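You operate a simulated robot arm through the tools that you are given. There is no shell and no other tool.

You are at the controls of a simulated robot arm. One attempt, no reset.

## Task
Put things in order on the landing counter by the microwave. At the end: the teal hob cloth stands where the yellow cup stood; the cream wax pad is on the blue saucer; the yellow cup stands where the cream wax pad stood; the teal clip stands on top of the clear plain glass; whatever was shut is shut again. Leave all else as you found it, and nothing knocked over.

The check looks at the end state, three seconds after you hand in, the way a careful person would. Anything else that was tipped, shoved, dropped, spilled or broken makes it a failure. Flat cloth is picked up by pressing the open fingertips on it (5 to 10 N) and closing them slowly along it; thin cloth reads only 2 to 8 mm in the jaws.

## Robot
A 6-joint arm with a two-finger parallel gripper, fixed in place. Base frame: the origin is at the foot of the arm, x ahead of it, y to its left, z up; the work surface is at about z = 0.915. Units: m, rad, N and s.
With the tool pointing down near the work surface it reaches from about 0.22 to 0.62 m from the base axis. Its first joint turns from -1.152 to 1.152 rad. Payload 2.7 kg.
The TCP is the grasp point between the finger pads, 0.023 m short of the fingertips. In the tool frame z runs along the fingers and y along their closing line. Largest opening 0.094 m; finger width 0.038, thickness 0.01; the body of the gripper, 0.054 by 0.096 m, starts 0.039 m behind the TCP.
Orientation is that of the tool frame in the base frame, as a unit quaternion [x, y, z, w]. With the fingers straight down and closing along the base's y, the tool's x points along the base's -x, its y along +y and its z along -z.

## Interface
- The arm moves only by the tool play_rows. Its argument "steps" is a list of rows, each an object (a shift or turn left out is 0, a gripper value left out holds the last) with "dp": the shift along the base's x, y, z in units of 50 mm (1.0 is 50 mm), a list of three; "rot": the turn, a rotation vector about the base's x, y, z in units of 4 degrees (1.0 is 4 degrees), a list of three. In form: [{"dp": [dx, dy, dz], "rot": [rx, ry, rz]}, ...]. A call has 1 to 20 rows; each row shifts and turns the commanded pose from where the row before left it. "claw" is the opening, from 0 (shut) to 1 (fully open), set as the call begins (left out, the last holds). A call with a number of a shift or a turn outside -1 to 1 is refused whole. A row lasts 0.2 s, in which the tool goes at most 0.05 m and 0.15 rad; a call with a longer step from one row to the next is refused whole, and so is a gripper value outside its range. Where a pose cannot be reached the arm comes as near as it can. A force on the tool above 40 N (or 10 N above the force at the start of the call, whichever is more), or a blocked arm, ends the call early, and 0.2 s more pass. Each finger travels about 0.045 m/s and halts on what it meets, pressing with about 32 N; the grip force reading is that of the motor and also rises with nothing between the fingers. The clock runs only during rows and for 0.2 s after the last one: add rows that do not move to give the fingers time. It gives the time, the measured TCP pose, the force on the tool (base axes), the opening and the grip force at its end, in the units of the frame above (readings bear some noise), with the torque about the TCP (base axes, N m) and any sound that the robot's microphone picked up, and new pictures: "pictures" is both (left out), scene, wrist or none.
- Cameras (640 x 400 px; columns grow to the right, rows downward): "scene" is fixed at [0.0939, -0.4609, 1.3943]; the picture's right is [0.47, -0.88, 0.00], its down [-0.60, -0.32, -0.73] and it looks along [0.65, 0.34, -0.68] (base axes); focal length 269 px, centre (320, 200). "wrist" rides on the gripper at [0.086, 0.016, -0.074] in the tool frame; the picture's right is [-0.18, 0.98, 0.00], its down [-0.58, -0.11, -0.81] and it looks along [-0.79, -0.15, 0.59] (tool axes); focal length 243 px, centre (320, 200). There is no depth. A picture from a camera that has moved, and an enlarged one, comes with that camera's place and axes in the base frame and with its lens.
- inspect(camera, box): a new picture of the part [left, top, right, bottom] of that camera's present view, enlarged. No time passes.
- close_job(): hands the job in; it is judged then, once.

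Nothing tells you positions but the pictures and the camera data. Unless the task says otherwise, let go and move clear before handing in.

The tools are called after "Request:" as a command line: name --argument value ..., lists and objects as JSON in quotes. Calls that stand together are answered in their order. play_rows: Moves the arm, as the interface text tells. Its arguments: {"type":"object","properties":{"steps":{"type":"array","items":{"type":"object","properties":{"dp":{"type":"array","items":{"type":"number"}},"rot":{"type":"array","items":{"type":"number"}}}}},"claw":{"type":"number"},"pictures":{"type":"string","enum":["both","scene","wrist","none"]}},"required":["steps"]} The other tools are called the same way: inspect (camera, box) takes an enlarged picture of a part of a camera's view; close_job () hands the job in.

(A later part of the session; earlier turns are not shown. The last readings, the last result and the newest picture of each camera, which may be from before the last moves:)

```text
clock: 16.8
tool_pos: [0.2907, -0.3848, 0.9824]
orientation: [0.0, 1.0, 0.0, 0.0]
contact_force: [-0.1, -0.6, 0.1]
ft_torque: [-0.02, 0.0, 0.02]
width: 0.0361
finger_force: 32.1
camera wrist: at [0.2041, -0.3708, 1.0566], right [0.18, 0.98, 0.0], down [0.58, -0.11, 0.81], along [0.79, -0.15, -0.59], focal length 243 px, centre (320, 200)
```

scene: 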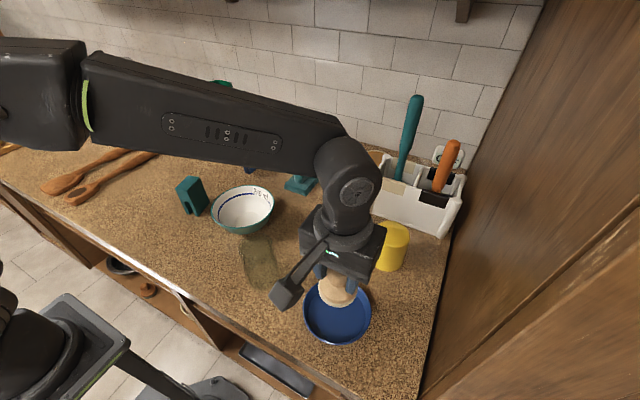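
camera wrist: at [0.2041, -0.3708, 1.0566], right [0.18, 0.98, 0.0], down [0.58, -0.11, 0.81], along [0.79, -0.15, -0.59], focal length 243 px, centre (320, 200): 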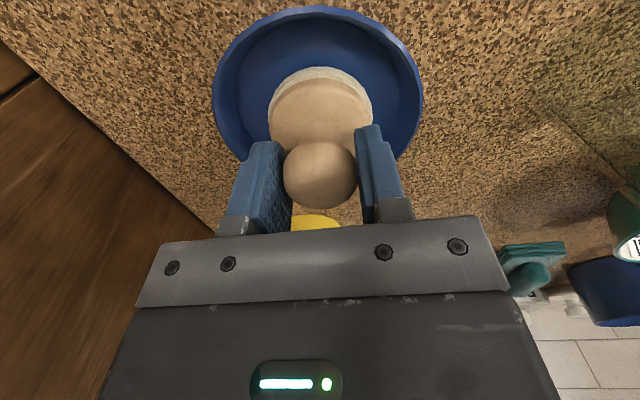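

Request:
inspect --camera "wrist" --box '[200, 0, 440, 160]'

Request:
inspect --camera "scene" --box '[290, 260, 390, 360]'

```text
2.50 times, centred on (320, 80) of wrist
camera zoom: at [0.2041, -0.3708, 1.0566], right [0.18, 0.98, 0.0], down [0.58, -0.11, 0.81], along [0.79, -0.15, -0.59], focal length 606 px, centre (320, 500)
```

zoom: 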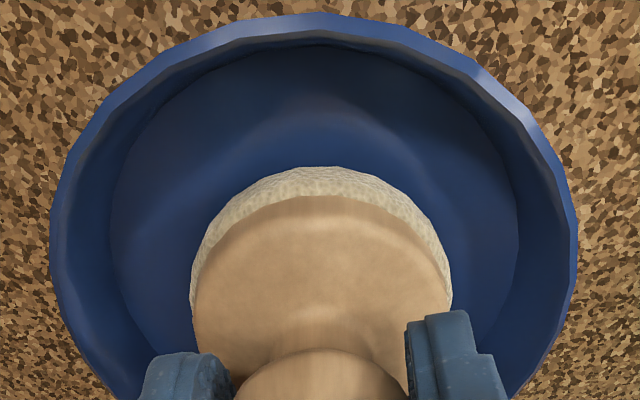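

```text
4.00 times, centred on (340, 310) of scene
camera zoom: at [0.0939, -0.4609, 1.3943], right [0.47, -0.88, 0.0], down [-0.6, -0.32, -0.73], along [0.65, 0.34, -0.68], focal length 1076 px, centre (240, -240)
```

zoom: 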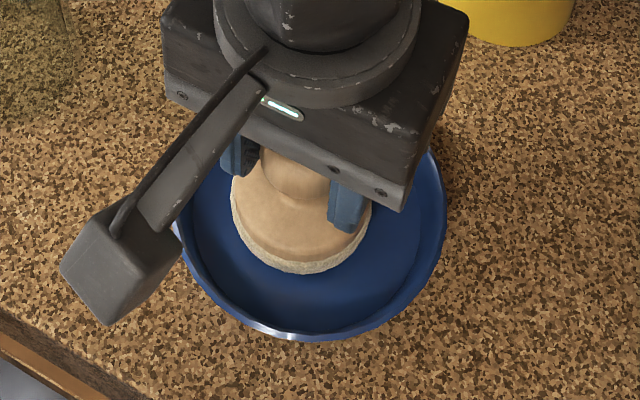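

By the near edges of the rim and the felt, the pad is concentric with the saucer to within a few millimetres. I'm lowering in small steps until it touches.

Request:
play_rows --steps '[{"dp": [0, 0, -0.04]}, {"dp": [0, 0, -0.03]}, {}]' --pictures "none"

```text
clock: 17.6
tool_pos: [0.2924, -0.3872, 0.9787]
orientation: [0.0, 1.0, 0.0, 0.0]
contact_force: [-0.6, -0.1, -0.4]
ft_torque: [0.01, -0.02, -0.02]
width: 0.036
finger_force: 31.9
```

Request:
play_rows --steps '[{"dp": [0, 0, -0.04]}, {}]' --pictures "none"

Request:
play_rows --steps '[{"dp": [0, 0, -0.03]}, {}]' --pictures "none"

```text
clock: 18.2
tool_pos: [0.2907, -0.3865, 0.9762]
orientation: [0.0, 1.0, 0.0, 0.0]
contact_force: [0.0, -0.5, -0.8]
ft_torque: [-0.01, 0.01, -0.01]
width: 0.0363
finger_force: 32.2
```

```text
clock: 18.8
tool_pos: [0.2931, -0.3854, 0.9765]
orientation: [-0.001, 1.0, -0.001, 0.001]
contact_force: [-0.9, 2.1, 7.8]
ft_torque: [0.19, 0.07, -0.04]
width: 0.036
finger_force: 32.2
```

Contact shows about 8 N upward, so the pad is resting on the saucer. I'm opening the fingers.

Request:
play_rows --claw 0.75 --steps '[{"dp": [0, 0, 0.02]}, {}, {}, {}, {}]' --pictures "wrist"

```text
clock: 20.0
tool_pos: [0.2913, -0.3859, 0.9759]
orientation: [0.001, 1.0, 0.0, -0.001]
contact_force: [-0.1, 0.6, 0.3]
ft_torque: [0.04, -0.01, -0.02]
width: 0.0705
finger_force: 0.0
camera wrist: at [0.2045, -0.3706, 1.0509], right [0.18, 0.98, 0.0], down [0.58, -0.11, 0.81], along [0.79, -0.15, -0.59], focal length 243 px, centre (320, 200)
```

wrist: 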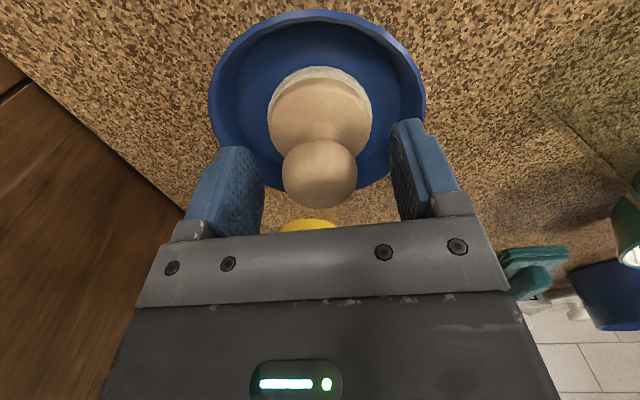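

The pad is on the saucer. I'm rising and moving toward the cup with the fingers fully open, stopping short to look.

Request:
play_rows --claw 1 --steps '[{"dp": [0, 0, 0.4]}, {"dp": [0, 0, 0.8]}, {"dp": [0, 0, 0.8]}, {"dp": [0.74, -0.28, 0]}, {"dp": [0.74, -0.28, 0]}, {"dp": [0.74, -0.28, 0]}, {}]' --pictures "both"

```text
clock: 21.6
tool_pos: [0.405, -0.4265, 1.0764]
orientation: [0.0, 1.0, 0.001, -0.001]
contact_force: [0.2, 0.1, -0.2]
ft_torque: [0.02, 0.02, -0.01]
width: 0.0941
finger_force: 0.0
camera wrist: at [0.3164, -0.4127, 1.1496], right [0.18, 0.98, 0.0], down [0.58, -0.11, 0.81], along [0.79, -0.15, -0.59], focal length 243 px, centre (320, 200)
```

scene: 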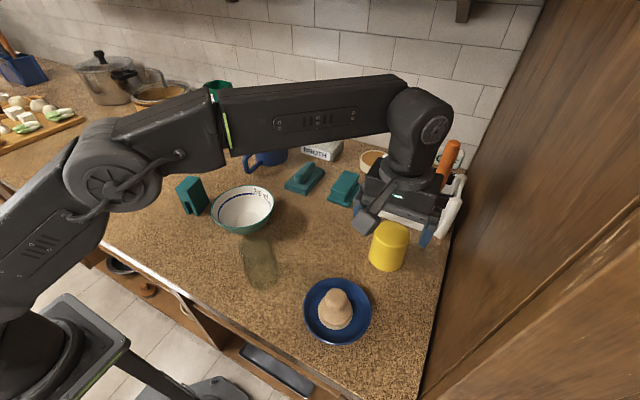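
wrist: 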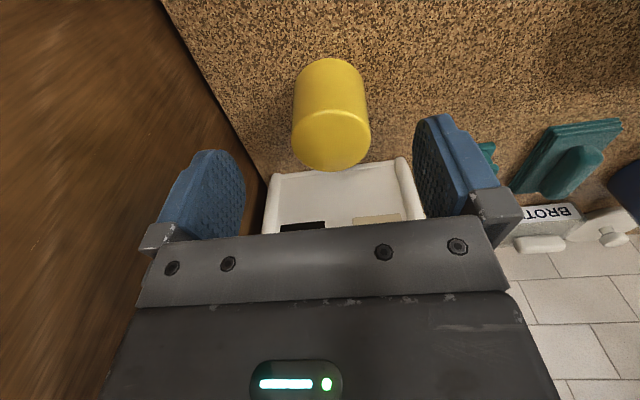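

Request:
inspect --camera "wrist" --box '[270, 40, 400, 190]'

```text
2.67 times, centred on (335, 115) of wrist
camera zoom: at [0.3164, -0.4127, 1.1496], right [0.18, 0.98, 0.0], down [0.58, -0.11, 0.81], along [0.79, -0.15, -0.59], focal length 647 px, centre (280, 427)
```

zoom: 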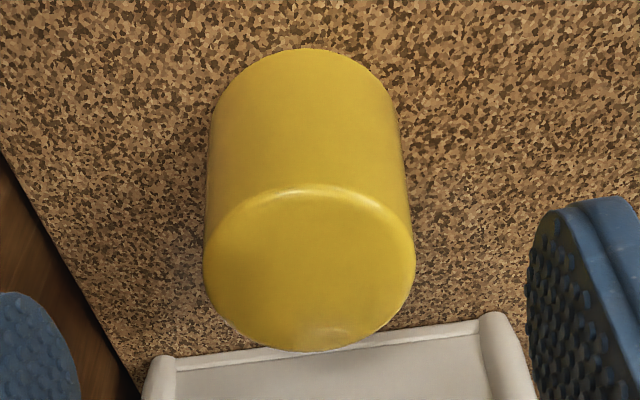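

The cup centre works out to (0.459, -0.428), with its top near 0.986. I'm moving over it and checking that the arm actually reaches there.

Request:
play_rows --steps '[{"dp": [0.54, -0.018, -0.2]}, {"dp": [0.54, -0.018, -0.4]}, {"dp": [0, 0, -0.3]}, {}]' --pictures "both"

```text
clock: 22.6
tool_pos: [0.4514, -0.4259, 1.0291]
orientation: [0.0, 1.0, 0.0, 0.0]
contact_force: [0.9, 0.0, -0.6]
ft_torque: [0.04, -0.02, 0.02]
width: 0.0944
finger_force: 0.0
out of reach, approached as far as the arm can: row 2
camera wrist: at [0.3651, -0.4108, 1.1036], right [0.18, 0.98, 0.0], down [0.58, -0.11, 0.81], along [0.79, -0.15, -0.59], focal length 243 px, centre (320, 200)
```

scene: 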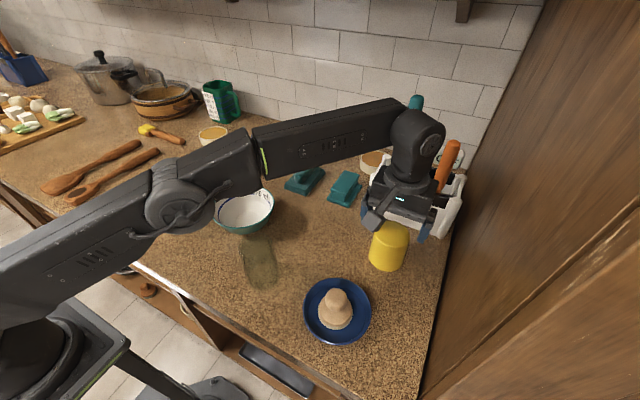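
wrist: 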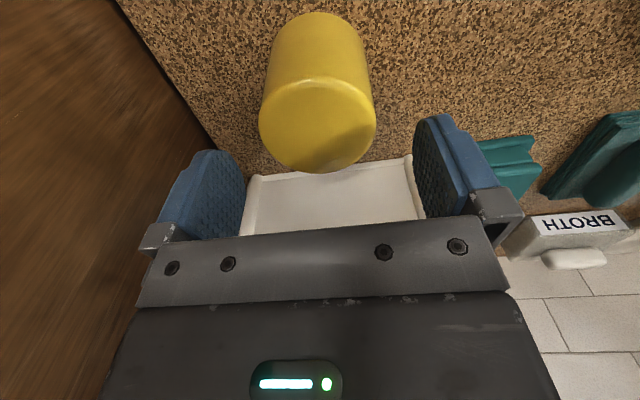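

At this yaw the reach stops at r ≈ 0.62, about 8 mm short of the cup axis. That still falls within the 38 mm pads, so I'm descending to grasp height.

Request:
play_rows --steps '[{"dp": [-0.02, -0.03, -0.4]}, {"dp": [0, 0, -0.4]}, {"dp": [0, 0, -0.3]}, {"dp": [0, 0, -0.26]}, {}]' --pictures "both"

```text
clock: 23.8
tool_pos: [0.451, -0.4282, 0.9615]
orientation: [0.0, 1.0, 0.0, 0.0]
contact_force: [-0.5, -0.1, 0.2]
ft_torque: [-0.01, -0.02, 0.03]
width: 0.094
finger_force: 0.1
camera wrist: at [0.3639, -0.4129, 1.0361], right [0.18, 0.98, 0.0], down [0.58, -0.11, 0.81], along [0.79, -0.15, -0.59], focal length 243 px, centre (320, 200)
```

scene: 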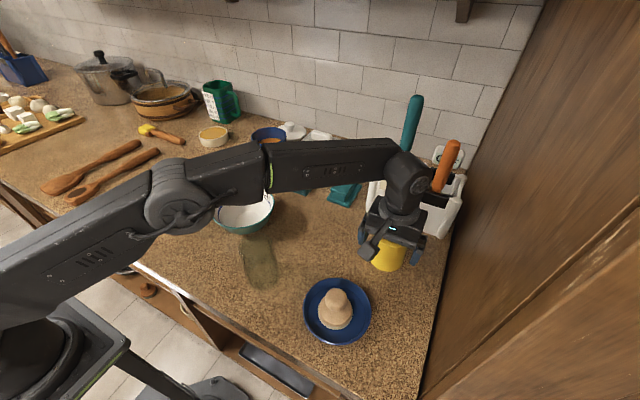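
wrist: 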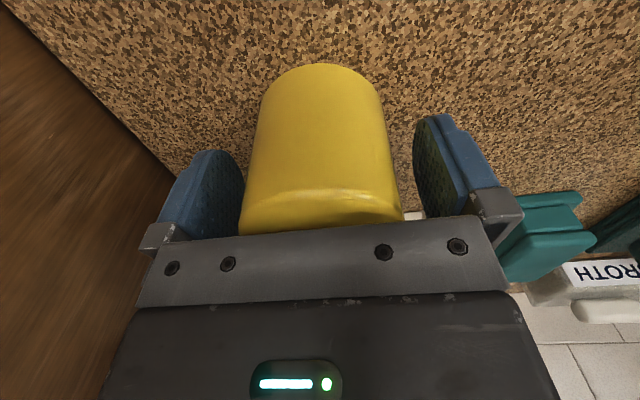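

The fingers straddle the cup with clearance on both sides, so I'm closing.

Request:
play_rows --claw 0.65 --steps '[{}, {}, {}, {}]' --pictures "wrist"

```text
clock: 24.8
tool_pos: [0.452, -0.4276, 0.9625]
orientation: [0.0, 1.0, 0.0, 0.0]
contact_force: [-0.1, -1.0, -0.3]
ft_torque: [0.01, -0.02, -0.02]
width: 0.0751
finger_force: 31.3
camera wrist: at [0.364, -0.4128, 1.0362], right [0.18, 0.98, 0.0], down [0.58, -0.11, 0.81], along [0.79, -0.15, -0.59], focal length 243 px, centre (320, 200)
```

wrist: 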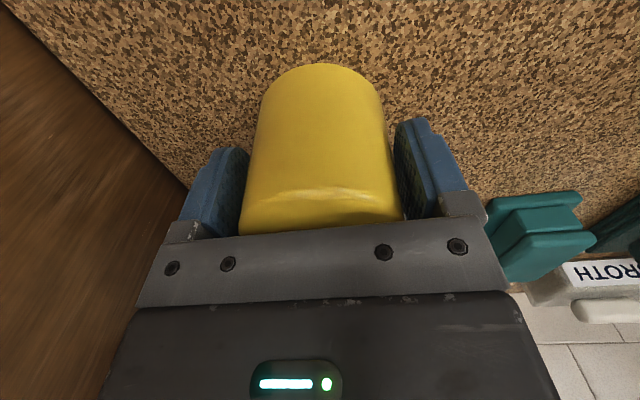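

The cup is gripped at 75 mm. I'm lifting and carrying it to the pad's old spot.

Request:
play_rows --steps '[{"dp": [0, 0, 0.2]}, {"dp": [0, 0, 0.5]}, {"dp": [0, 0, 0.6]}, {"dp": [-0.01, 0.6, 0]}, {"dp": [-0.01, 0.8, 0]}, {"dp": [0, 0.8, 0]}, {"dp": [0, 0.8, 0]}, {"dp": [0, 0.59, 0]}, {}]' --pictures "both"

```text
clock: 26.8
tool_pos: [0.4505, -0.2473, 1.0269]
orientation: [-0.001, 1.0, 0.0, 0.0]
contact_force: [-0.6, 0.5, -1.1]
ft_torque: [0.03, 0.02, -0.03]
width: 0.0751
finger_force: 32.0
camera wrist: at [0.3625, -0.2326, 1.1012], right [0.18, 0.98, 0.0], down [0.58, -0.11, 0.81], along [0.79, -0.15, -0.59], focal length 243 px, centre (320, 200)
```

scene: 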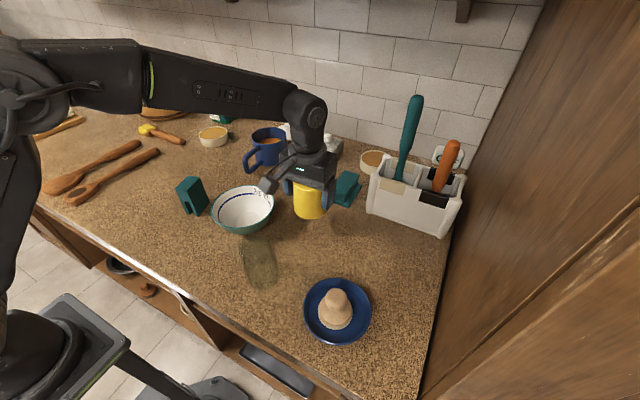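
wrist: 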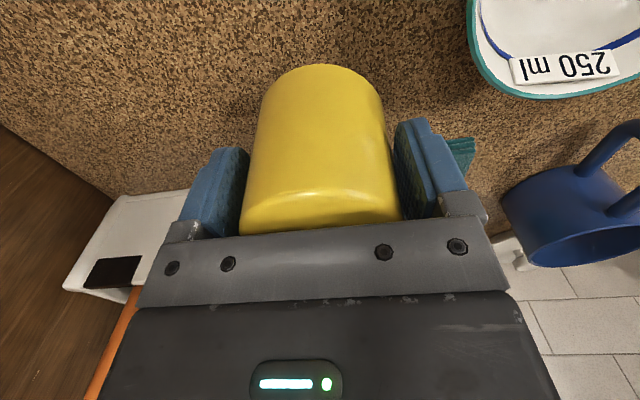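

The cup is over its target and clear of the bowl. I'm lowering it.

Request:
play_rows --steps '[{"dp": [0, -0.01, -0.5]}, {"dp": [0, 0, -0.4]}, {"dp": [0, 0, -0.26]}, {}]' --pictures "none"

Request:
play_rows --steps '[{"dp": [0, 0, -0.05]}, {}]' --pictures "none"

Request:
play_rows --steps '[{"dp": [0, 0, -0.04]}, {}]' --pictures "none"

```text
clock: 27.8
tool_pos: [0.4515, -0.249, 0.9681]
orientation: [0.0, 1.0, 0.0, 0.0]
contact_force: [0.2, 0.0, -0.4]
ft_torque: [0.01, -0.02, 0.0]
width: 0.0752
finger_force: 32.2
```

```text
clock: 28.4
tool_pos: [0.4507, -0.2486, 0.9663]
orientation: [0.0, 1.0, 0.0, 0.001]
contact_force: [-1.2, 0.3, -2.1]
ft_torque: [-0.01, 0.01, -0.02]
width: 0.0752
finger_force: 31.8
```

```text
clock: 29.0
tool_pos: [0.4501, -0.2482, 0.9642]
orientation: [-0.001, 1.0, 0.0, 0.0]
contact_force: [-0.2, 0.0, -1.5]
ft_torque: [0.0, 0.0, -0.02]
width: 0.0751
finger_force: 31.5
```

Request:
play_rows --steps '[{"dp": [0, 0, -0.03]}, {}]' --pictures "none"

Request:
play_rows --steps '[{"dp": [0, 0, -0.03]}, {}]' --pictures "wrist"

```text
clock: 29.6
tool_pos: [0.4499, -0.2478, 0.9625]
orientation: [-0.001, 1.0, 0.0, 0.0]
contact_force: [-0.4, -0.1, -1.5]
ft_torque: [0.02, -0.01, 0.01]
width: 0.0753
finger_force: 31.9
```

```text
clock: 30.2
tool_pos: [0.4495, -0.2489, 0.9621]
orientation: [0.0, 1.0, 0.0, 0.001]
contact_force: [-2.8, 1.8, 6.4]
ft_torque: [0.09, 0.2, 0.04]
width: 0.075
finger_force: 31.9
camera wrist: at [0.3629, -0.2334, 1.0361], right [0.18, 0.98, 0.0], down [0.58, -0.11, 0.81], along [0.79, -0.15, -0.59], focal length 243 px, centre (320, 200)
```

wrist: 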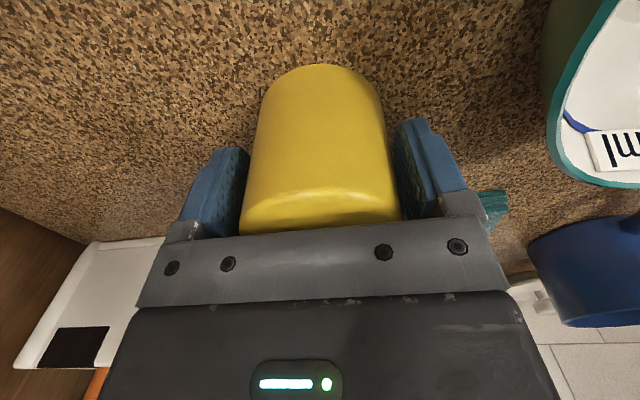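

The cup has touched the counter, with about 6 N upward. I'm opening and rising straight up.

Request:
play_rows --claw 1 --steps '[{"dp": [0, 0, 0.02]}, {}, {}, {}]' --pictures "none"

Request:
play_rows --steps '[{"dp": [0, 0, 0.3]}, {"dp": [0, 0, 0.6]}, {"dp": [0, 0, 0.7]}, {"dp": [0, 0, 0.7]}, {"dp": [0, 0.4, 0.5]}, {}]' --pictures "both"

```text
clock: 31.2
tool_pos: [0.4507, -0.2482, 0.9623]
orientation: [0.0, 1.0, -0.001, 0.0]
contact_force: [0.0, 0.0, -0.3]
ft_torque: [0.0, -0.02, -0.02]
width: 0.0941
finger_force: 0.2
```

```text
clock: 32.6
tool_pos: [0.449, -0.2281, 1.1024]
orientation: [0.0, 1.0, 0.0, 0.0]
contact_force: [-0.5, -0.1, -0.2]
ft_torque: [-0.02, 0.0, 0.0]
width: 0.0943
finger_force: 0.1
camera wrist: at [0.3623, -0.213, 1.1769], right [0.18, 0.98, 0.0], down [0.58, -0.11, 0.81], along [0.79, -0.15, -0.59], focal length 243 px, centre (320, 200)
```

scene: 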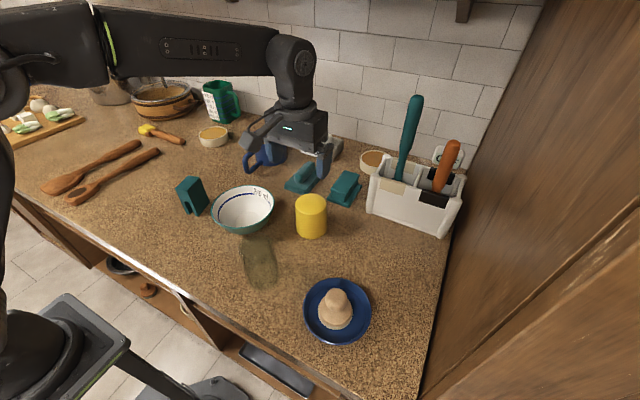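
wrist: 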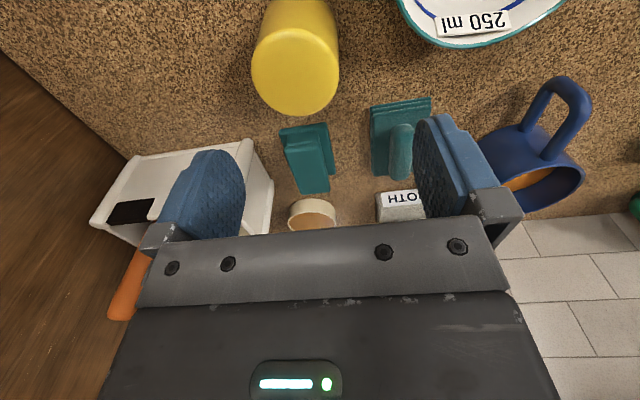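

The cup now stands where the pad was. Next is the cloth, so I'm moving over it for a close look at the roll.

Request:
play_rows --steps '[{"dp": [0.605, 0.395, -0.2]}, {"dp": [0.605, 0.395, -0.25]}, {"dp": [0.605, 0.395, -0.25]}, {"dp": [0.4, 0.395, -0.25]}, {}]' --pictures "both"

```text
clock: 33.8
tool_pos: [0.5596, -0.1493, 1.0546]
orientation: [0.0, 1.0, 0.0, 0.0]
contact_force: [-0.7, 0.2, 0.2]
ft_torque: [0.0, 0.01, 0.0]
width: 0.0939
finger_force: 0.1
camera wrist: at [0.4731, -0.1341, 1.1283], right [0.18, 0.98, 0.0], down [0.58, -0.11, 0.81], along [0.79, -0.15, -0.59], focal length 243 px, centre (320, 200)
```

scene: 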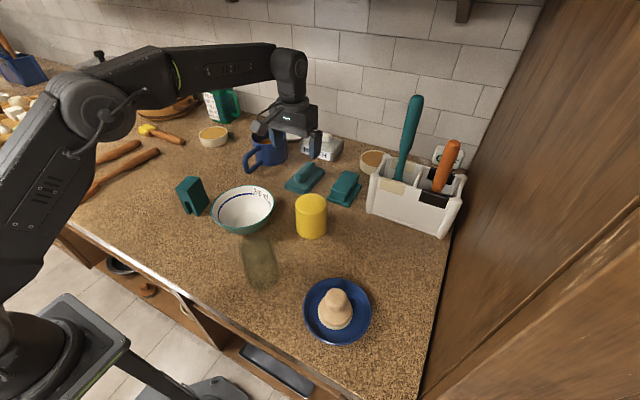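
wrist: 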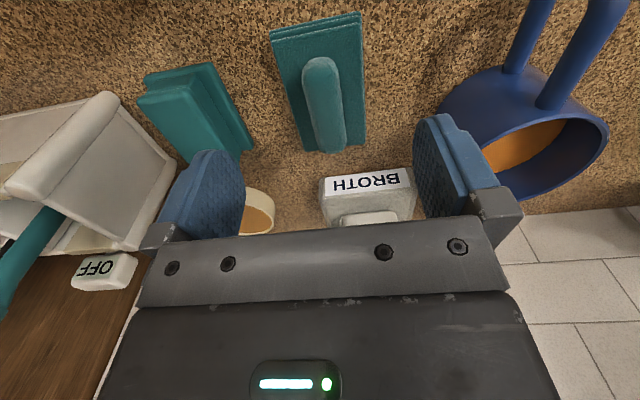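

Request:
inspect --camera "wrist" --box '[240, 0, 400, 170]'

Request:
inspect --camera "scene" --box '[270, 140, 370, 240]'

Request:
inspect --camera "wrist" --box '[120, 40, 280, 200]'

```text
2.35 times, centred on (320, 85) of wrist
camera zoom: at [0.4731, -0.1341, 1.1283], right [0.18, 0.98, 0.0], down [0.58, -0.11, 0.81], along [0.79, -0.15, -0.59], focal length 571 px, centre (320, 471)
```

zoom: 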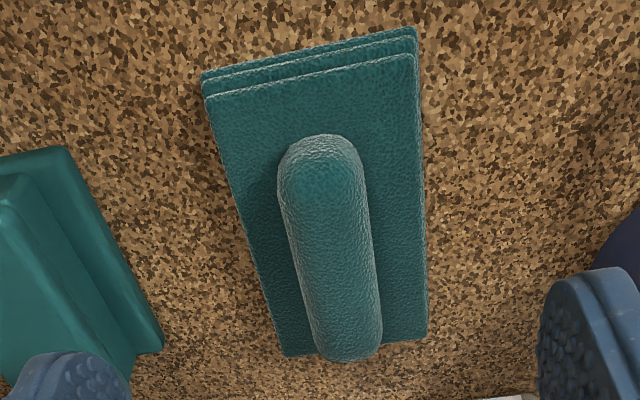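

```text
4.00 times, centred on (320, 190) of scene
camera zoom: at [0.0939, -0.4609, 1.3943], right [0.47, -0.88, 0.0], down [-0.6, -0.32, -0.73], along [0.65, 0.34, -0.68], focal length 1076 px, centre (320, 240)
```

zoom: 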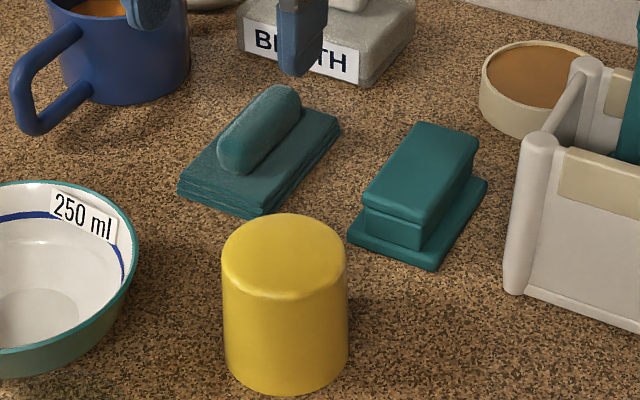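

```text
2.50 times, centred on (200, 120) of wrist
camera zoom: at [0.4731, -0.1341, 1.1283], right [0.18, 0.98, 0.0], down [0.58, -0.11, 0.81], along [0.79, -0.15, -0.59], focal length 606 px, centre (620, 400)
```

zoom: 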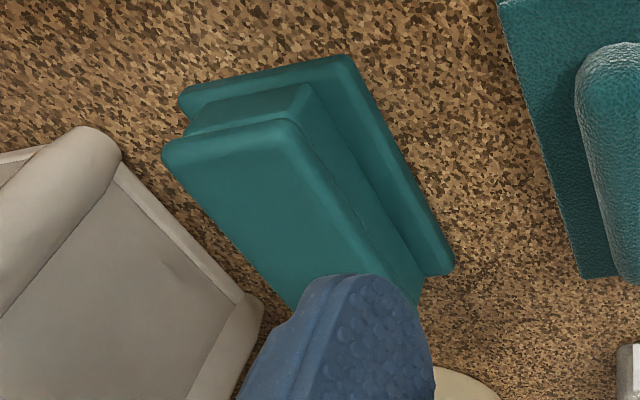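

The roll runs along x, is about 28 mm wide and sits centrally on the stack at y ≈ -0.150. I'm narrowing the jaws to about 47 mm and coming down above it.

Request:
play_rows --claw 0.5 --steps '[{"dp": [0.55, -0.02, 0]}, {"dp": [0, 0, -0.5]}, {"dp": [0, 0, -0.5]}, {"dp": [0, 0, -0.35]}, {}, {}]' --pictures "both"

```text
clock: 35.2
tool_pos: [0.5878, -0.1493, 0.9883]
orientation: [0.0, 1.0, 0.0, 0.0]
contact_force: [0.3, -0.6, -0.3]
ft_torque: [-0.02, 0.02, 0.02]
width: 0.0472
finger_force: 0.1
camera wrist: at [0.5011, -0.1351, 1.0621], right [0.18, 0.98, 0.0], down [0.58, -0.11, 0.81], along [0.79, -0.15, -0.59], focal length 243 px, centre (320, 200)
```

scene: 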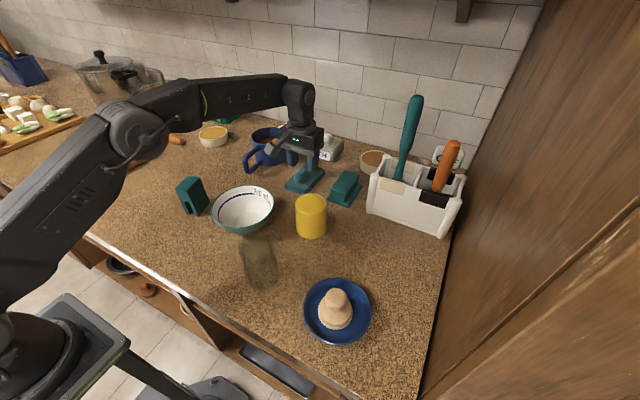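
wrist: 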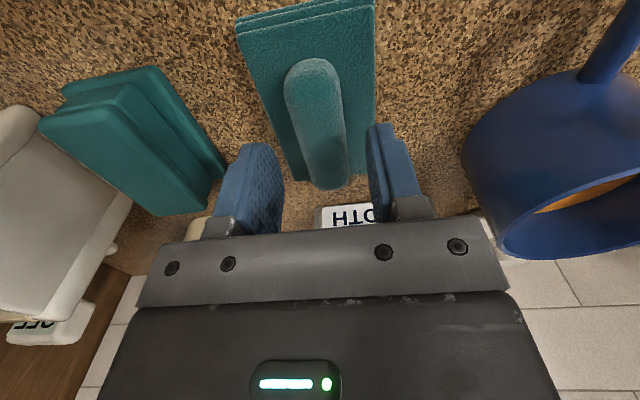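

The roll is centred between the fingers. I'm descending slowly and watching for fingertip contact with the folded stack.

Request:
play_rows --steps '[{"dp": [0, 0, -0.26]}, {"dp": [0, 0, -0.2]}, {}]' --pictures "wrist"

Request:
inspect --camera "scene" --box '[225, 220, 295, 300]'

```text
clock: 36.0
tool_pos: [0.5877, -0.1498, 0.9648]
orientation: [0.0, 1.0, 0.0, -0.001]
contact_force: [0.2, -0.6, 0.2]
ft_torque: [-0.02, -0.01, 0.03]
width: 0.0469
finger_force: 0.1
camera wrist: at [0.501, -0.1355, 1.0389], right [0.18, 0.98, 0.0], down [0.58, -0.11, 0.81], along [0.79, -0.15, -0.59], focal length 243 px, centre (320, 200)
```

wrist: 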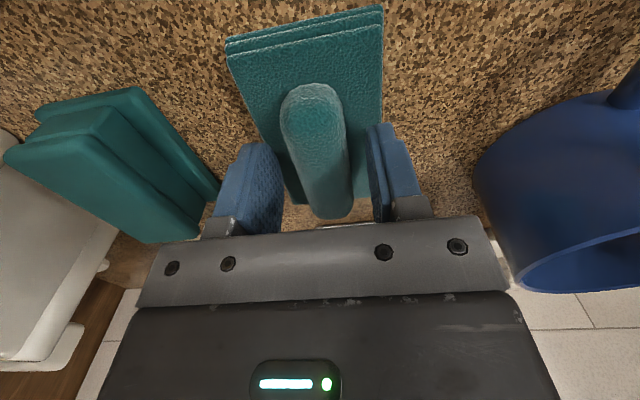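

```text
5.00 times, centred on (260, 260) of scene
camera zoom: at [0.0939, -0.4609, 1.3943], right [0.47, -0.88, 0.0], down [-0.6, -0.32, -0.73], along [0.65, 0.34, -0.68], focal length 1346 px, centre (620, -100)
```

zoom: 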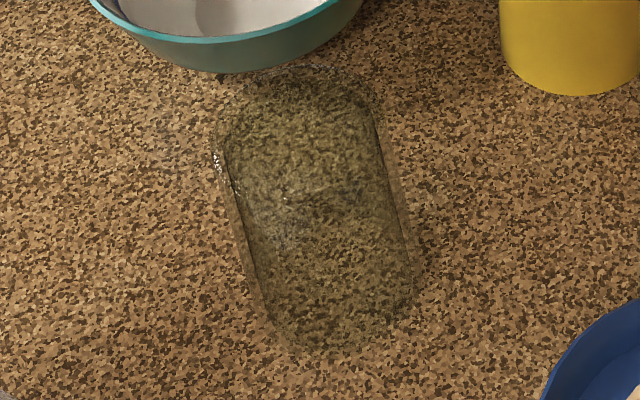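

Request:
play_rows --steps '[{"dp": [0, 0, -0.08]}, {}]' --pictures "none"

Request:
play_rows --steps '[{"dp": [0, 0, -0.05]}, {}]' --pictures "none"

Request:
play_rows --steps '[{"dp": [0, 0, -0.05]}, {}]' --pictures "wrist"

```text
clock: 36.6
tool_pos: [0.5883, -0.1498, 0.9598]
orientation: [0.0, 1.0, 0.0, 0.0]
contact_force: [-0.9, 0.3, -0.5]
ft_torque: [-0.01, 0.03, 0.05]
width: 0.0468
finger_force: 0.1
```

```text
clock: 37.2
tool_pos: [0.5876, -0.1507, 0.9583]
orientation: [0.0, 1.0, 0.001, 0.0]
contact_force: [-0.4, 0.1, -0.5]
ft_torque: [-0.01, 0.0, 0.06]
width: 0.0468
finger_force: 0.1
```

```text
clock: 37.8
tool_pos: [0.5898, -0.15, 0.9554]
orientation: [0.0, 1.0, 0.0, 0.001]
contact_force: [-0.9, -0.2, 2.9]
ft_torque: [0.03, 0.07, 0.03]
width: 0.0473
finger_force: 0.1
camera wrist: at [0.501, -0.1354, 1.03], right [0.18, 0.98, 0.0], down [0.58, -0.11, 0.81], along [0.79, -0.15, -0.59], focal length 243 px, centre (320, 200)
```

wrist: 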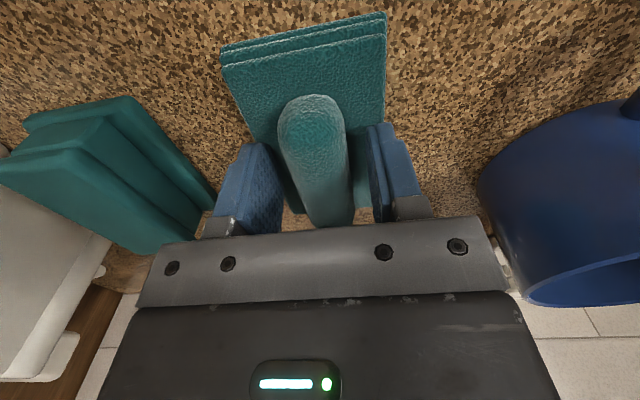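

The fingertips lightly touch the stack, so its top is near z = 0.932. I'm easing up 1 mm and closing on the roll.

Request:
play_rows --claw 0.15 --steps '[{"dp": [0, 0, 0.03]}, {}, {}, {}]' --pictures "wrist"

```text
clock: 38.8
tool_pos: [0.5871, -0.1498, 0.9576]
orientation: [0.001, 1.0, 0.0, 0.0]
contact_force: [0.0, 0.7, -0.1]
ft_torque: [0.0, -0.03, -0.02]
width: 0.0273
finger_force: 31.8
camera wrist: at [0.501, -0.1354, 1.0312], right [0.18, 0.98, 0.0], down [0.58, -0.11, 0.81], along [0.79, -0.15, -0.59], focal length 243 px, centre (320, 200)
```

wrist: 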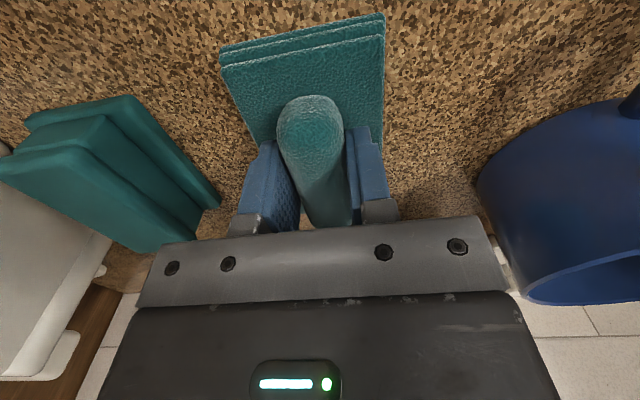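

The roll is held at 27 mm. I'm lifting a little first to confirm the whole cloth comes with it.

Request:
play_rows --steps '[{"dp": [0, 0, 0.2]}, {"dp": [0, 0, 0.4]}, {"dp": [0, 0, 0.4]}, {}]' --pictures "both"

```text
clock: 39.8
tool_pos: [0.5887, -0.1508, 1.0073]
orientation: [0.0, 1.0, 0.0, 0.0]
contact_force: [-0.4, 0.6, -0.1]
ft_torque: [0.02, 0.01, 0.01]
width: 0.0271
finger_force: 32.3
camera wrist: at [0.501, -0.1357, 1.0811], right [0.18, 0.98, 0.0], down [0.58, -0.11, 0.81], along [0.79, -0.15, -0.59], focal length 243 px, centre (320, 200)
```

scene: 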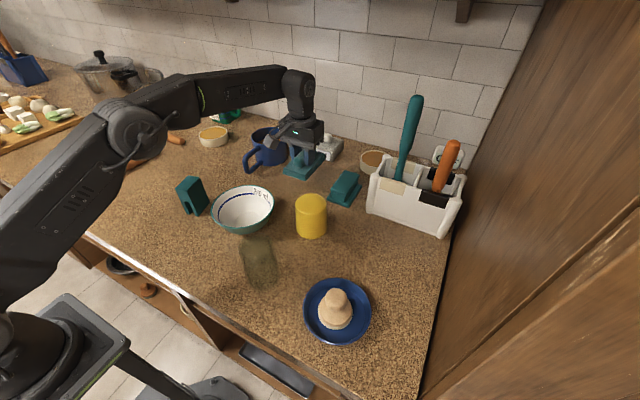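
wrist: 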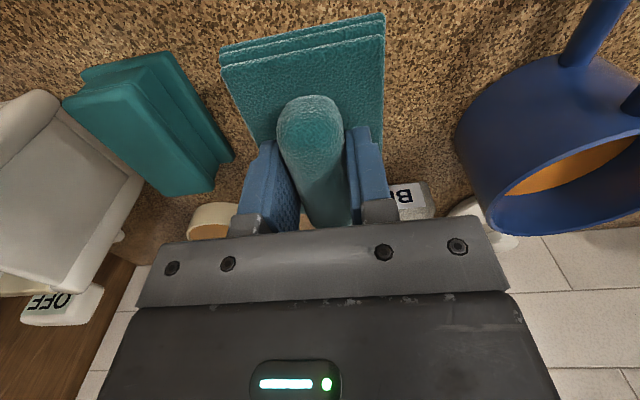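

The cloth lifts as one piece and stays level. I'm raising it further, bringing it back in x, then sweeping right to the cup's old spot.

Request:
play_rows --steps '[{"dp": [0, 0, 0.6]}, {"dp": [0, 0, 0.5]}, {"dp": [-0.9, 0, 0]}, {"dp": [-0.92, 0, 0]}, {"dp": [-0.92, 0, 0]}, {"dp": [0, -0.92, 0]}, {"dp": [0, -0.92, 0]}, {"dp": [0, -0.92, 0]}, {"dp": [0, -0.92, 0]}, {"dp": [0, -0.92, 0]}, {"dp": [0, -0.7, 0]}, {}]' --pictures "both"

```text
clock: 42.4
tool_pos: [0.452, -0.4164, 1.0608]
orientation: [0.0, 1.0, 0.0, 0.0]
contact_force: [-0.3, -0.1, -1.3]
ft_torque: [0.01, 0.02, -0.05]
width: 0.0275
finger_force: 32.2
camera wrist: at [0.3635, -0.4004, 1.1358], right [0.18, 0.98, 0.0], down [0.58, -0.11, 0.81], along [0.79, -0.15, -0.59], focal length 243 px, centre (320, 200)
```

scene: 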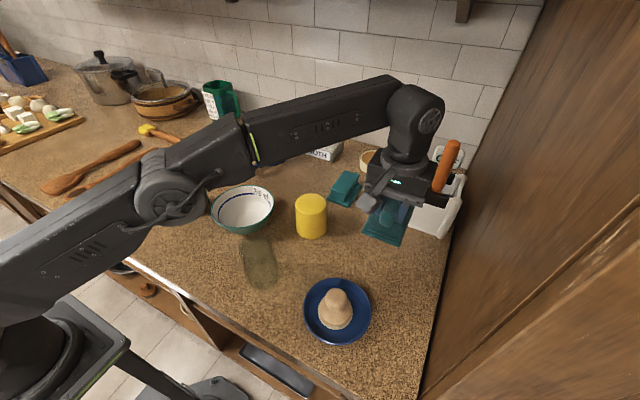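
wrist: 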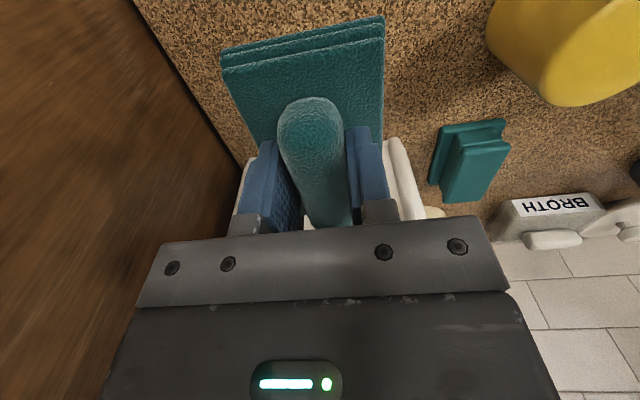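

The cloth hovers over the cup's old spot, clear of the caddy and the side wall. I'm lowering it with a small correction in y.

Request:
play_rows --steps '[{"dp": [-0.01, 0, -0.5]}, {"dp": [-0.01, 0, -0.5]}, {"dp": [0, -0.12, -0.4]}, {"dp": [0, -0.11, -0.2]}, {}]' --pictures "both"

```text
clock: 43.6
tool_pos: [0.4507, -0.4267, 0.9815]
orientation: [0.0, 1.0, 0.0, 0.0]
contact_force: [-0.4, 0.3, -1.1]
ft_torque: [0.0, 0.01, 0.03]
width: 0.0272
finger_force: 32.2
camera wrist: at [0.363, -0.4117, 1.0558], right [0.18, 0.98, 0.0], down [0.58, -0.11, 0.81], along [0.79, -0.15, -0.59], focal length 243 px, centre (320, 200)
```

scene: 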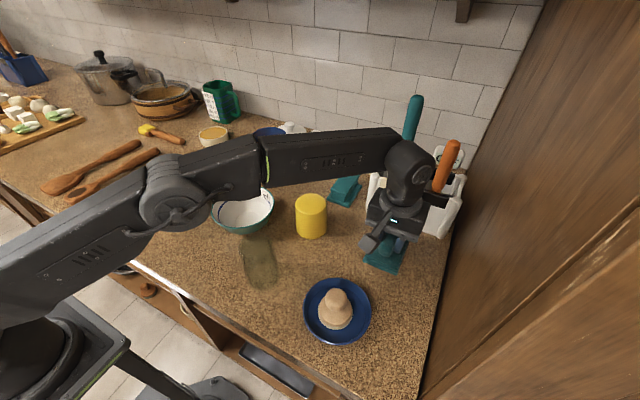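
wrist: 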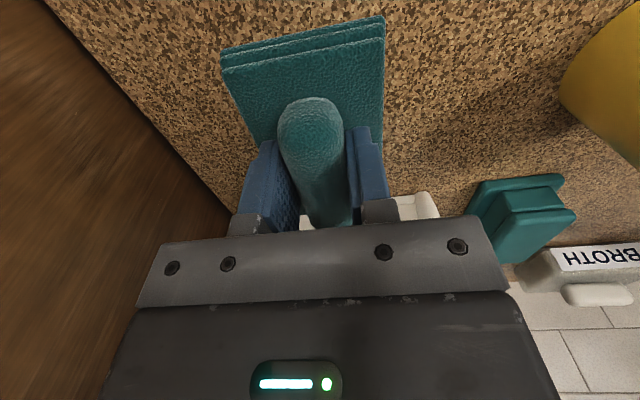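

Request:
play_rows --steps '[{"dp": [0, 0, -0.25]}, {"dp": [0, 0, -0.15]}, {}]' --pictures "none"

Request:
play_rows --steps '[{"dp": [0, 0, -0.05]}, {}]' --pictures "none"

Request:
play_rows --steps '[{"dp": [0, 0, -0.03]}, {}]' --pictures "none"

```text
clock: 44.4
tool_pos: [0.4507, -0.4273, 0.9628]
orientation: [0.0, 1.0, -0.001, 0.0]
contact_force: [-0.1, 0.6, -1.1]
ft_torque: [0.03, 0.03, 0.01]
width: 0.0271
finger_force: 31.8
```

```text
clock: 45.0
tool_pos: [0.4508, -0.4272, 0.9598]
orientation: [0.0, 1.0, 0.0, 0.0]
contact_force: [1.0, 0.3, -1.5]
ft_torque: [-0.01, 0.03, 0.02]
width: 0.0274
finger_force: 31.9
```

```text
clock: 45.6
tool_pos: [0.4518, -0.4269, 0.9577]
orientation: [0.0, 1.0, 0.001, 0.0]
contact_force: [-0.5, 0.0, 0.5]
ft_torque: [-0.01, 0.02, -0.04]
width: 0.0274
finger_force: 32.1
```

Request:
play_rows --steps '[{"dp": [0, 0, -0.025]}, {}]' --pictures "none"

```text
clock: 46.2
tool_pos: [0.4513, -0.4268, 0.9567]
orientation: [0.0, 1.0, 0.0, 0.0]
contact_force: [-0.5, 0.1, -0.7]
ft_torque: [0.02, 0.04, -0.02]
width: 0.0274
finger_force: 31.9
```

Request:
play_rows --steps '[{"dp": [0, 0, -0.025]}, {}]' --pictures "wrist"

```text
clock: 46.8
tool_pos: [0.4502, -0.4265, 0.9553]
orientation: [0.0, 1.0, 0.0, 0.0]
contact_force: [-0.7, 1.0, 3.1]
ft_torque: [0.1, 0.13, -0.01]
width: 0.0273
finger_force: 32.0
camera wrist: at [0.3633, -0.4119, 1.03], right [0.18, 0.98, 0.0], down [0.58, -0.11, 0.81], along [0.79, -0.15, -0.59], focal length 243 px, centre (320, 200)
```

wrist: 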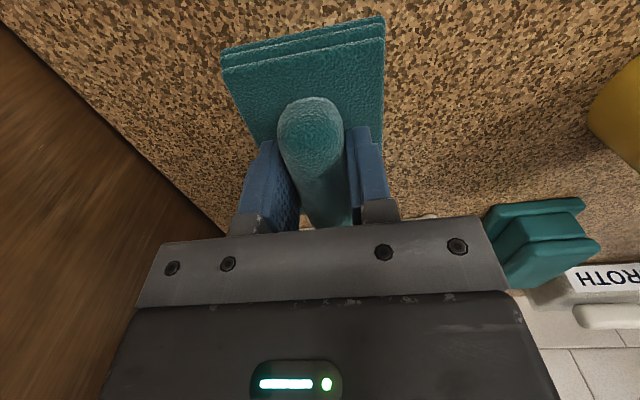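

Light contact of about 3–4 N, so the cloth is down. I'm releasing to mid opening and rising.

Request:
play_rows --claw 0.5 --steps '[{"dp": [0, 0, 0.02]}, {}, {}]' --pictures "none"

Request:
play_rows --steps '[{"dp": [0, 0, 0.2]}, {"dp": [0, 0, 0.6]}, {"dp": [0, 0, 0.7]}, {"dp": [-0.3, 0.2, 0.7]}, {"dp": [-0.6, 0.4, 0.6]}, {"dp": [-0.6, 0.6, 0.4]}, {}]' --pictures "both"

```text
clock: 47.6
tool_pos: [0.4504, -0.4268, 0.956]
orientation: [-0.001, 1.0, 0.0, 0.001]
contact_force: [-0.9, 0.2, 0.4]
ft_torque: [0.01, 0.0, 0.03]
width: 0.0471
finger_force: 0.0
```

```text
clock: 49.2
tool_pos: [0.375, -0.3664, 1.1174]
orientation: [0.001, 1.0, 0.0, 0.0]
contact_force: [-0.4, -0.8, 0.5]
ft_torque: [0.04, -0.03, -0.05]
width: 0.0469
finger_force: 0.0
camera wrist: at [0.288, -0.3515, 1.1916], right [0.18, 0.98, 0.0], down [0.58, -0.11, 0.81], along [0.79, -0.15, -0.59], focal length 243 px, centre (320, 200)
```

scene: 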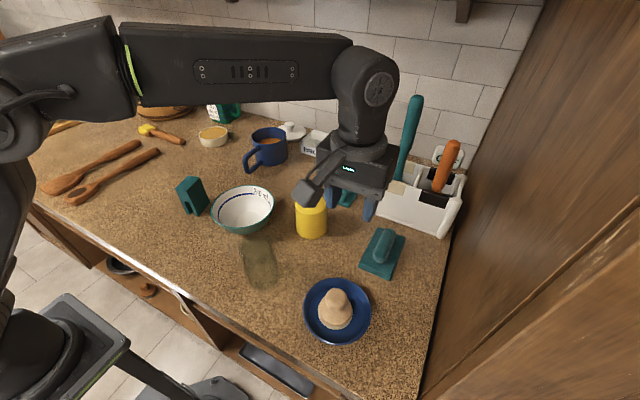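
wrist: 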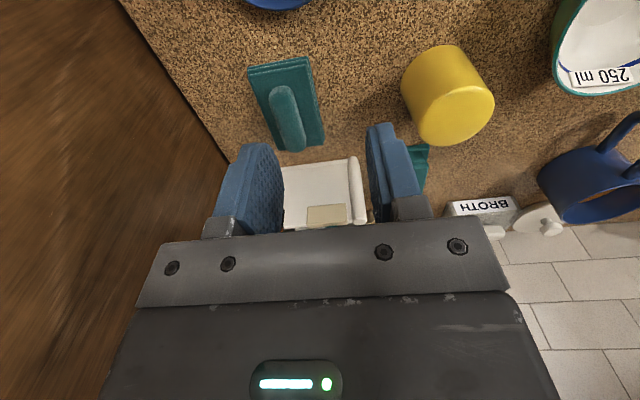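

The cloth now lies where the cup stood. Before moving the clip I need to know whether the glass is open-topped, so I'm bringing the wrist camera close to it.

Request:
play_rows --steps '[{"dp": [-0.7, 0.6, 0]}, {"dp": [-0.7, 0.6, 0]}, {"dp": [-0.7, 0.6, 0]}, {"dp": [-0.7, 0.6, 0]}, {"dp": [-0.5, 0.4, -0.3]}, {}]' --pictures "both"

```text
clock: 50.6
tool_pos: [0.2102, -0.2253, 1.1031]
orientation: [0.0, 1.0, 0.001, 0.0]
contact_force: [-1.1, -0.7, -0.2]
ft_torque: [0.02, -0.01, -0.04]
width: 0.047
finger_force: 0.0
camera wrist: at [0.1231, -0.2103, 1.1761], right [0.18, 0.98, 0.0], down [0.58, -0.11, 0.81], along [0.79, -0.15, -0.59], focal length 243 px, centre (320, 200)
```

scene: 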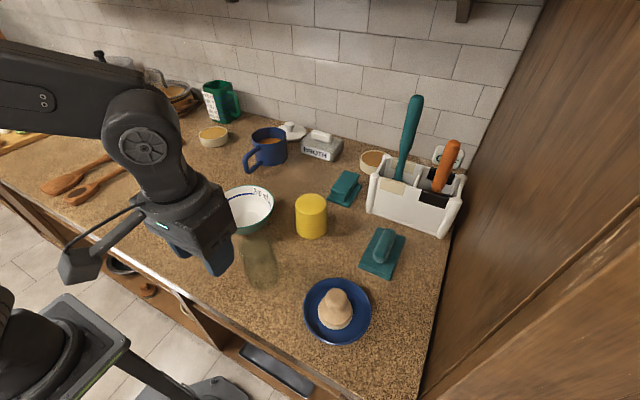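
wrist: 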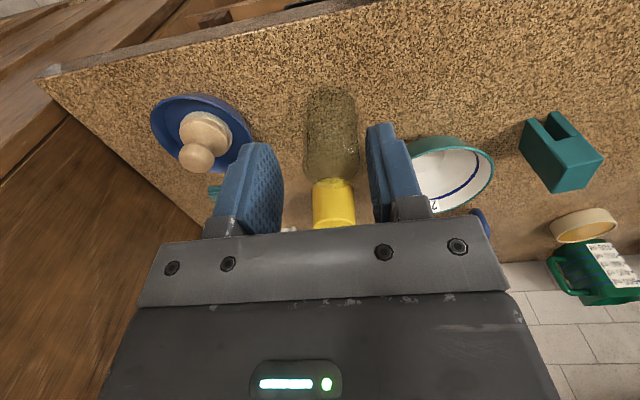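

Request:
inspect --camera "wrist" --box '[295, 75, 370, 195]'

Request:
inspect --camera "wrist" --box '[300, 140, 365, 195]'

Request:
inspect --camera "wrist" --box '[300, 80, 365, 130]'

Request:
inspect --camera "scene" --box '[235, 228, 285, 262]'

```text
3.33 times, centred on (332, 135) of wrist
camera zoom: at [0.1231, -0.2103, 1.1761], right [0.18, 0.98, 0.0], down [0.58, -0.11, 0.81], along [0.79, -0.15, -0.59], focal length 809 px, centre (278, 417)
```

zoom: 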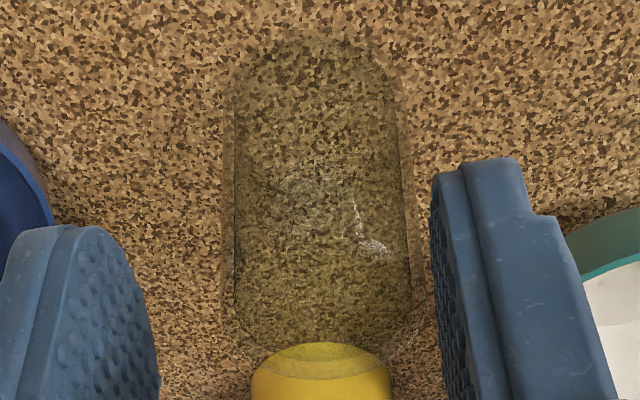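

```text
7.27 times, centred on (332, 168) of wrist
camera zoom: at [0.1231, -0.2103, 1.1761], right [0.18, 0.98, 0.0], down [0.58, -0.11, 0.81], along [0.79, -0.15, -0.59], focal length 1764 px, centre (229, 436)
```

zoom: 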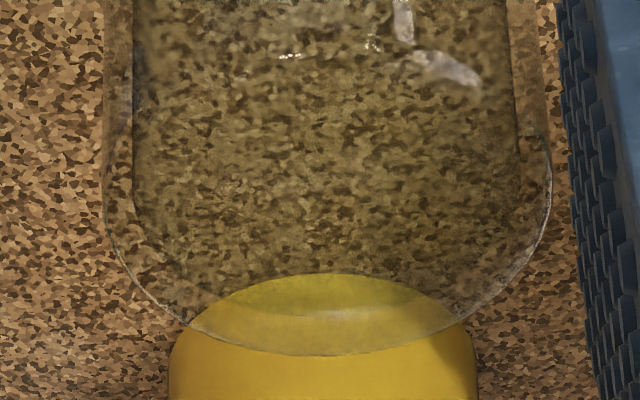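

```text
8.00 times, centred on (332, 105) of wrist
camera zoom: at [0.1231, -0.2103, 1.1761], right [0.18, 0.98, 0.0], down [0.58, -0.11, 0.81], along [0.79, -0.15, -0.59], focal length 1941 px, centre (220, 960)
```

zoom: 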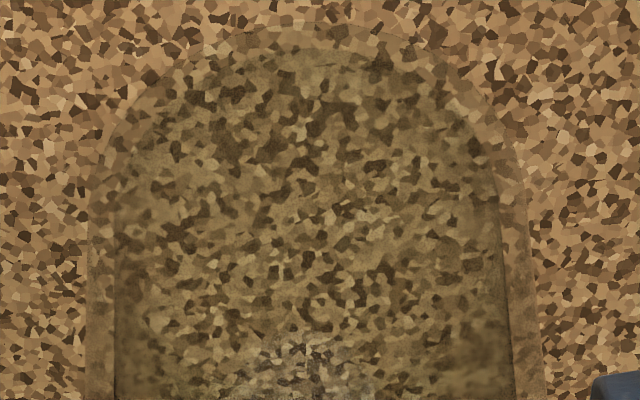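

```text
11.76 times, centred on (260, 245) of scene
camera zoom: at [0.0938, -0.4609, 1.3943], right [0.47, -0.88, 0.0], down [-0.6, -0.32, -0.73], along [0.65, 0.34, -0.68], focal length 3166 px, centre (1026, -329)
```

zoom: 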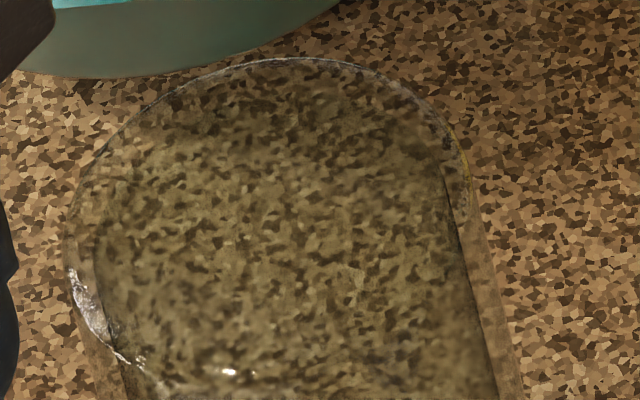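

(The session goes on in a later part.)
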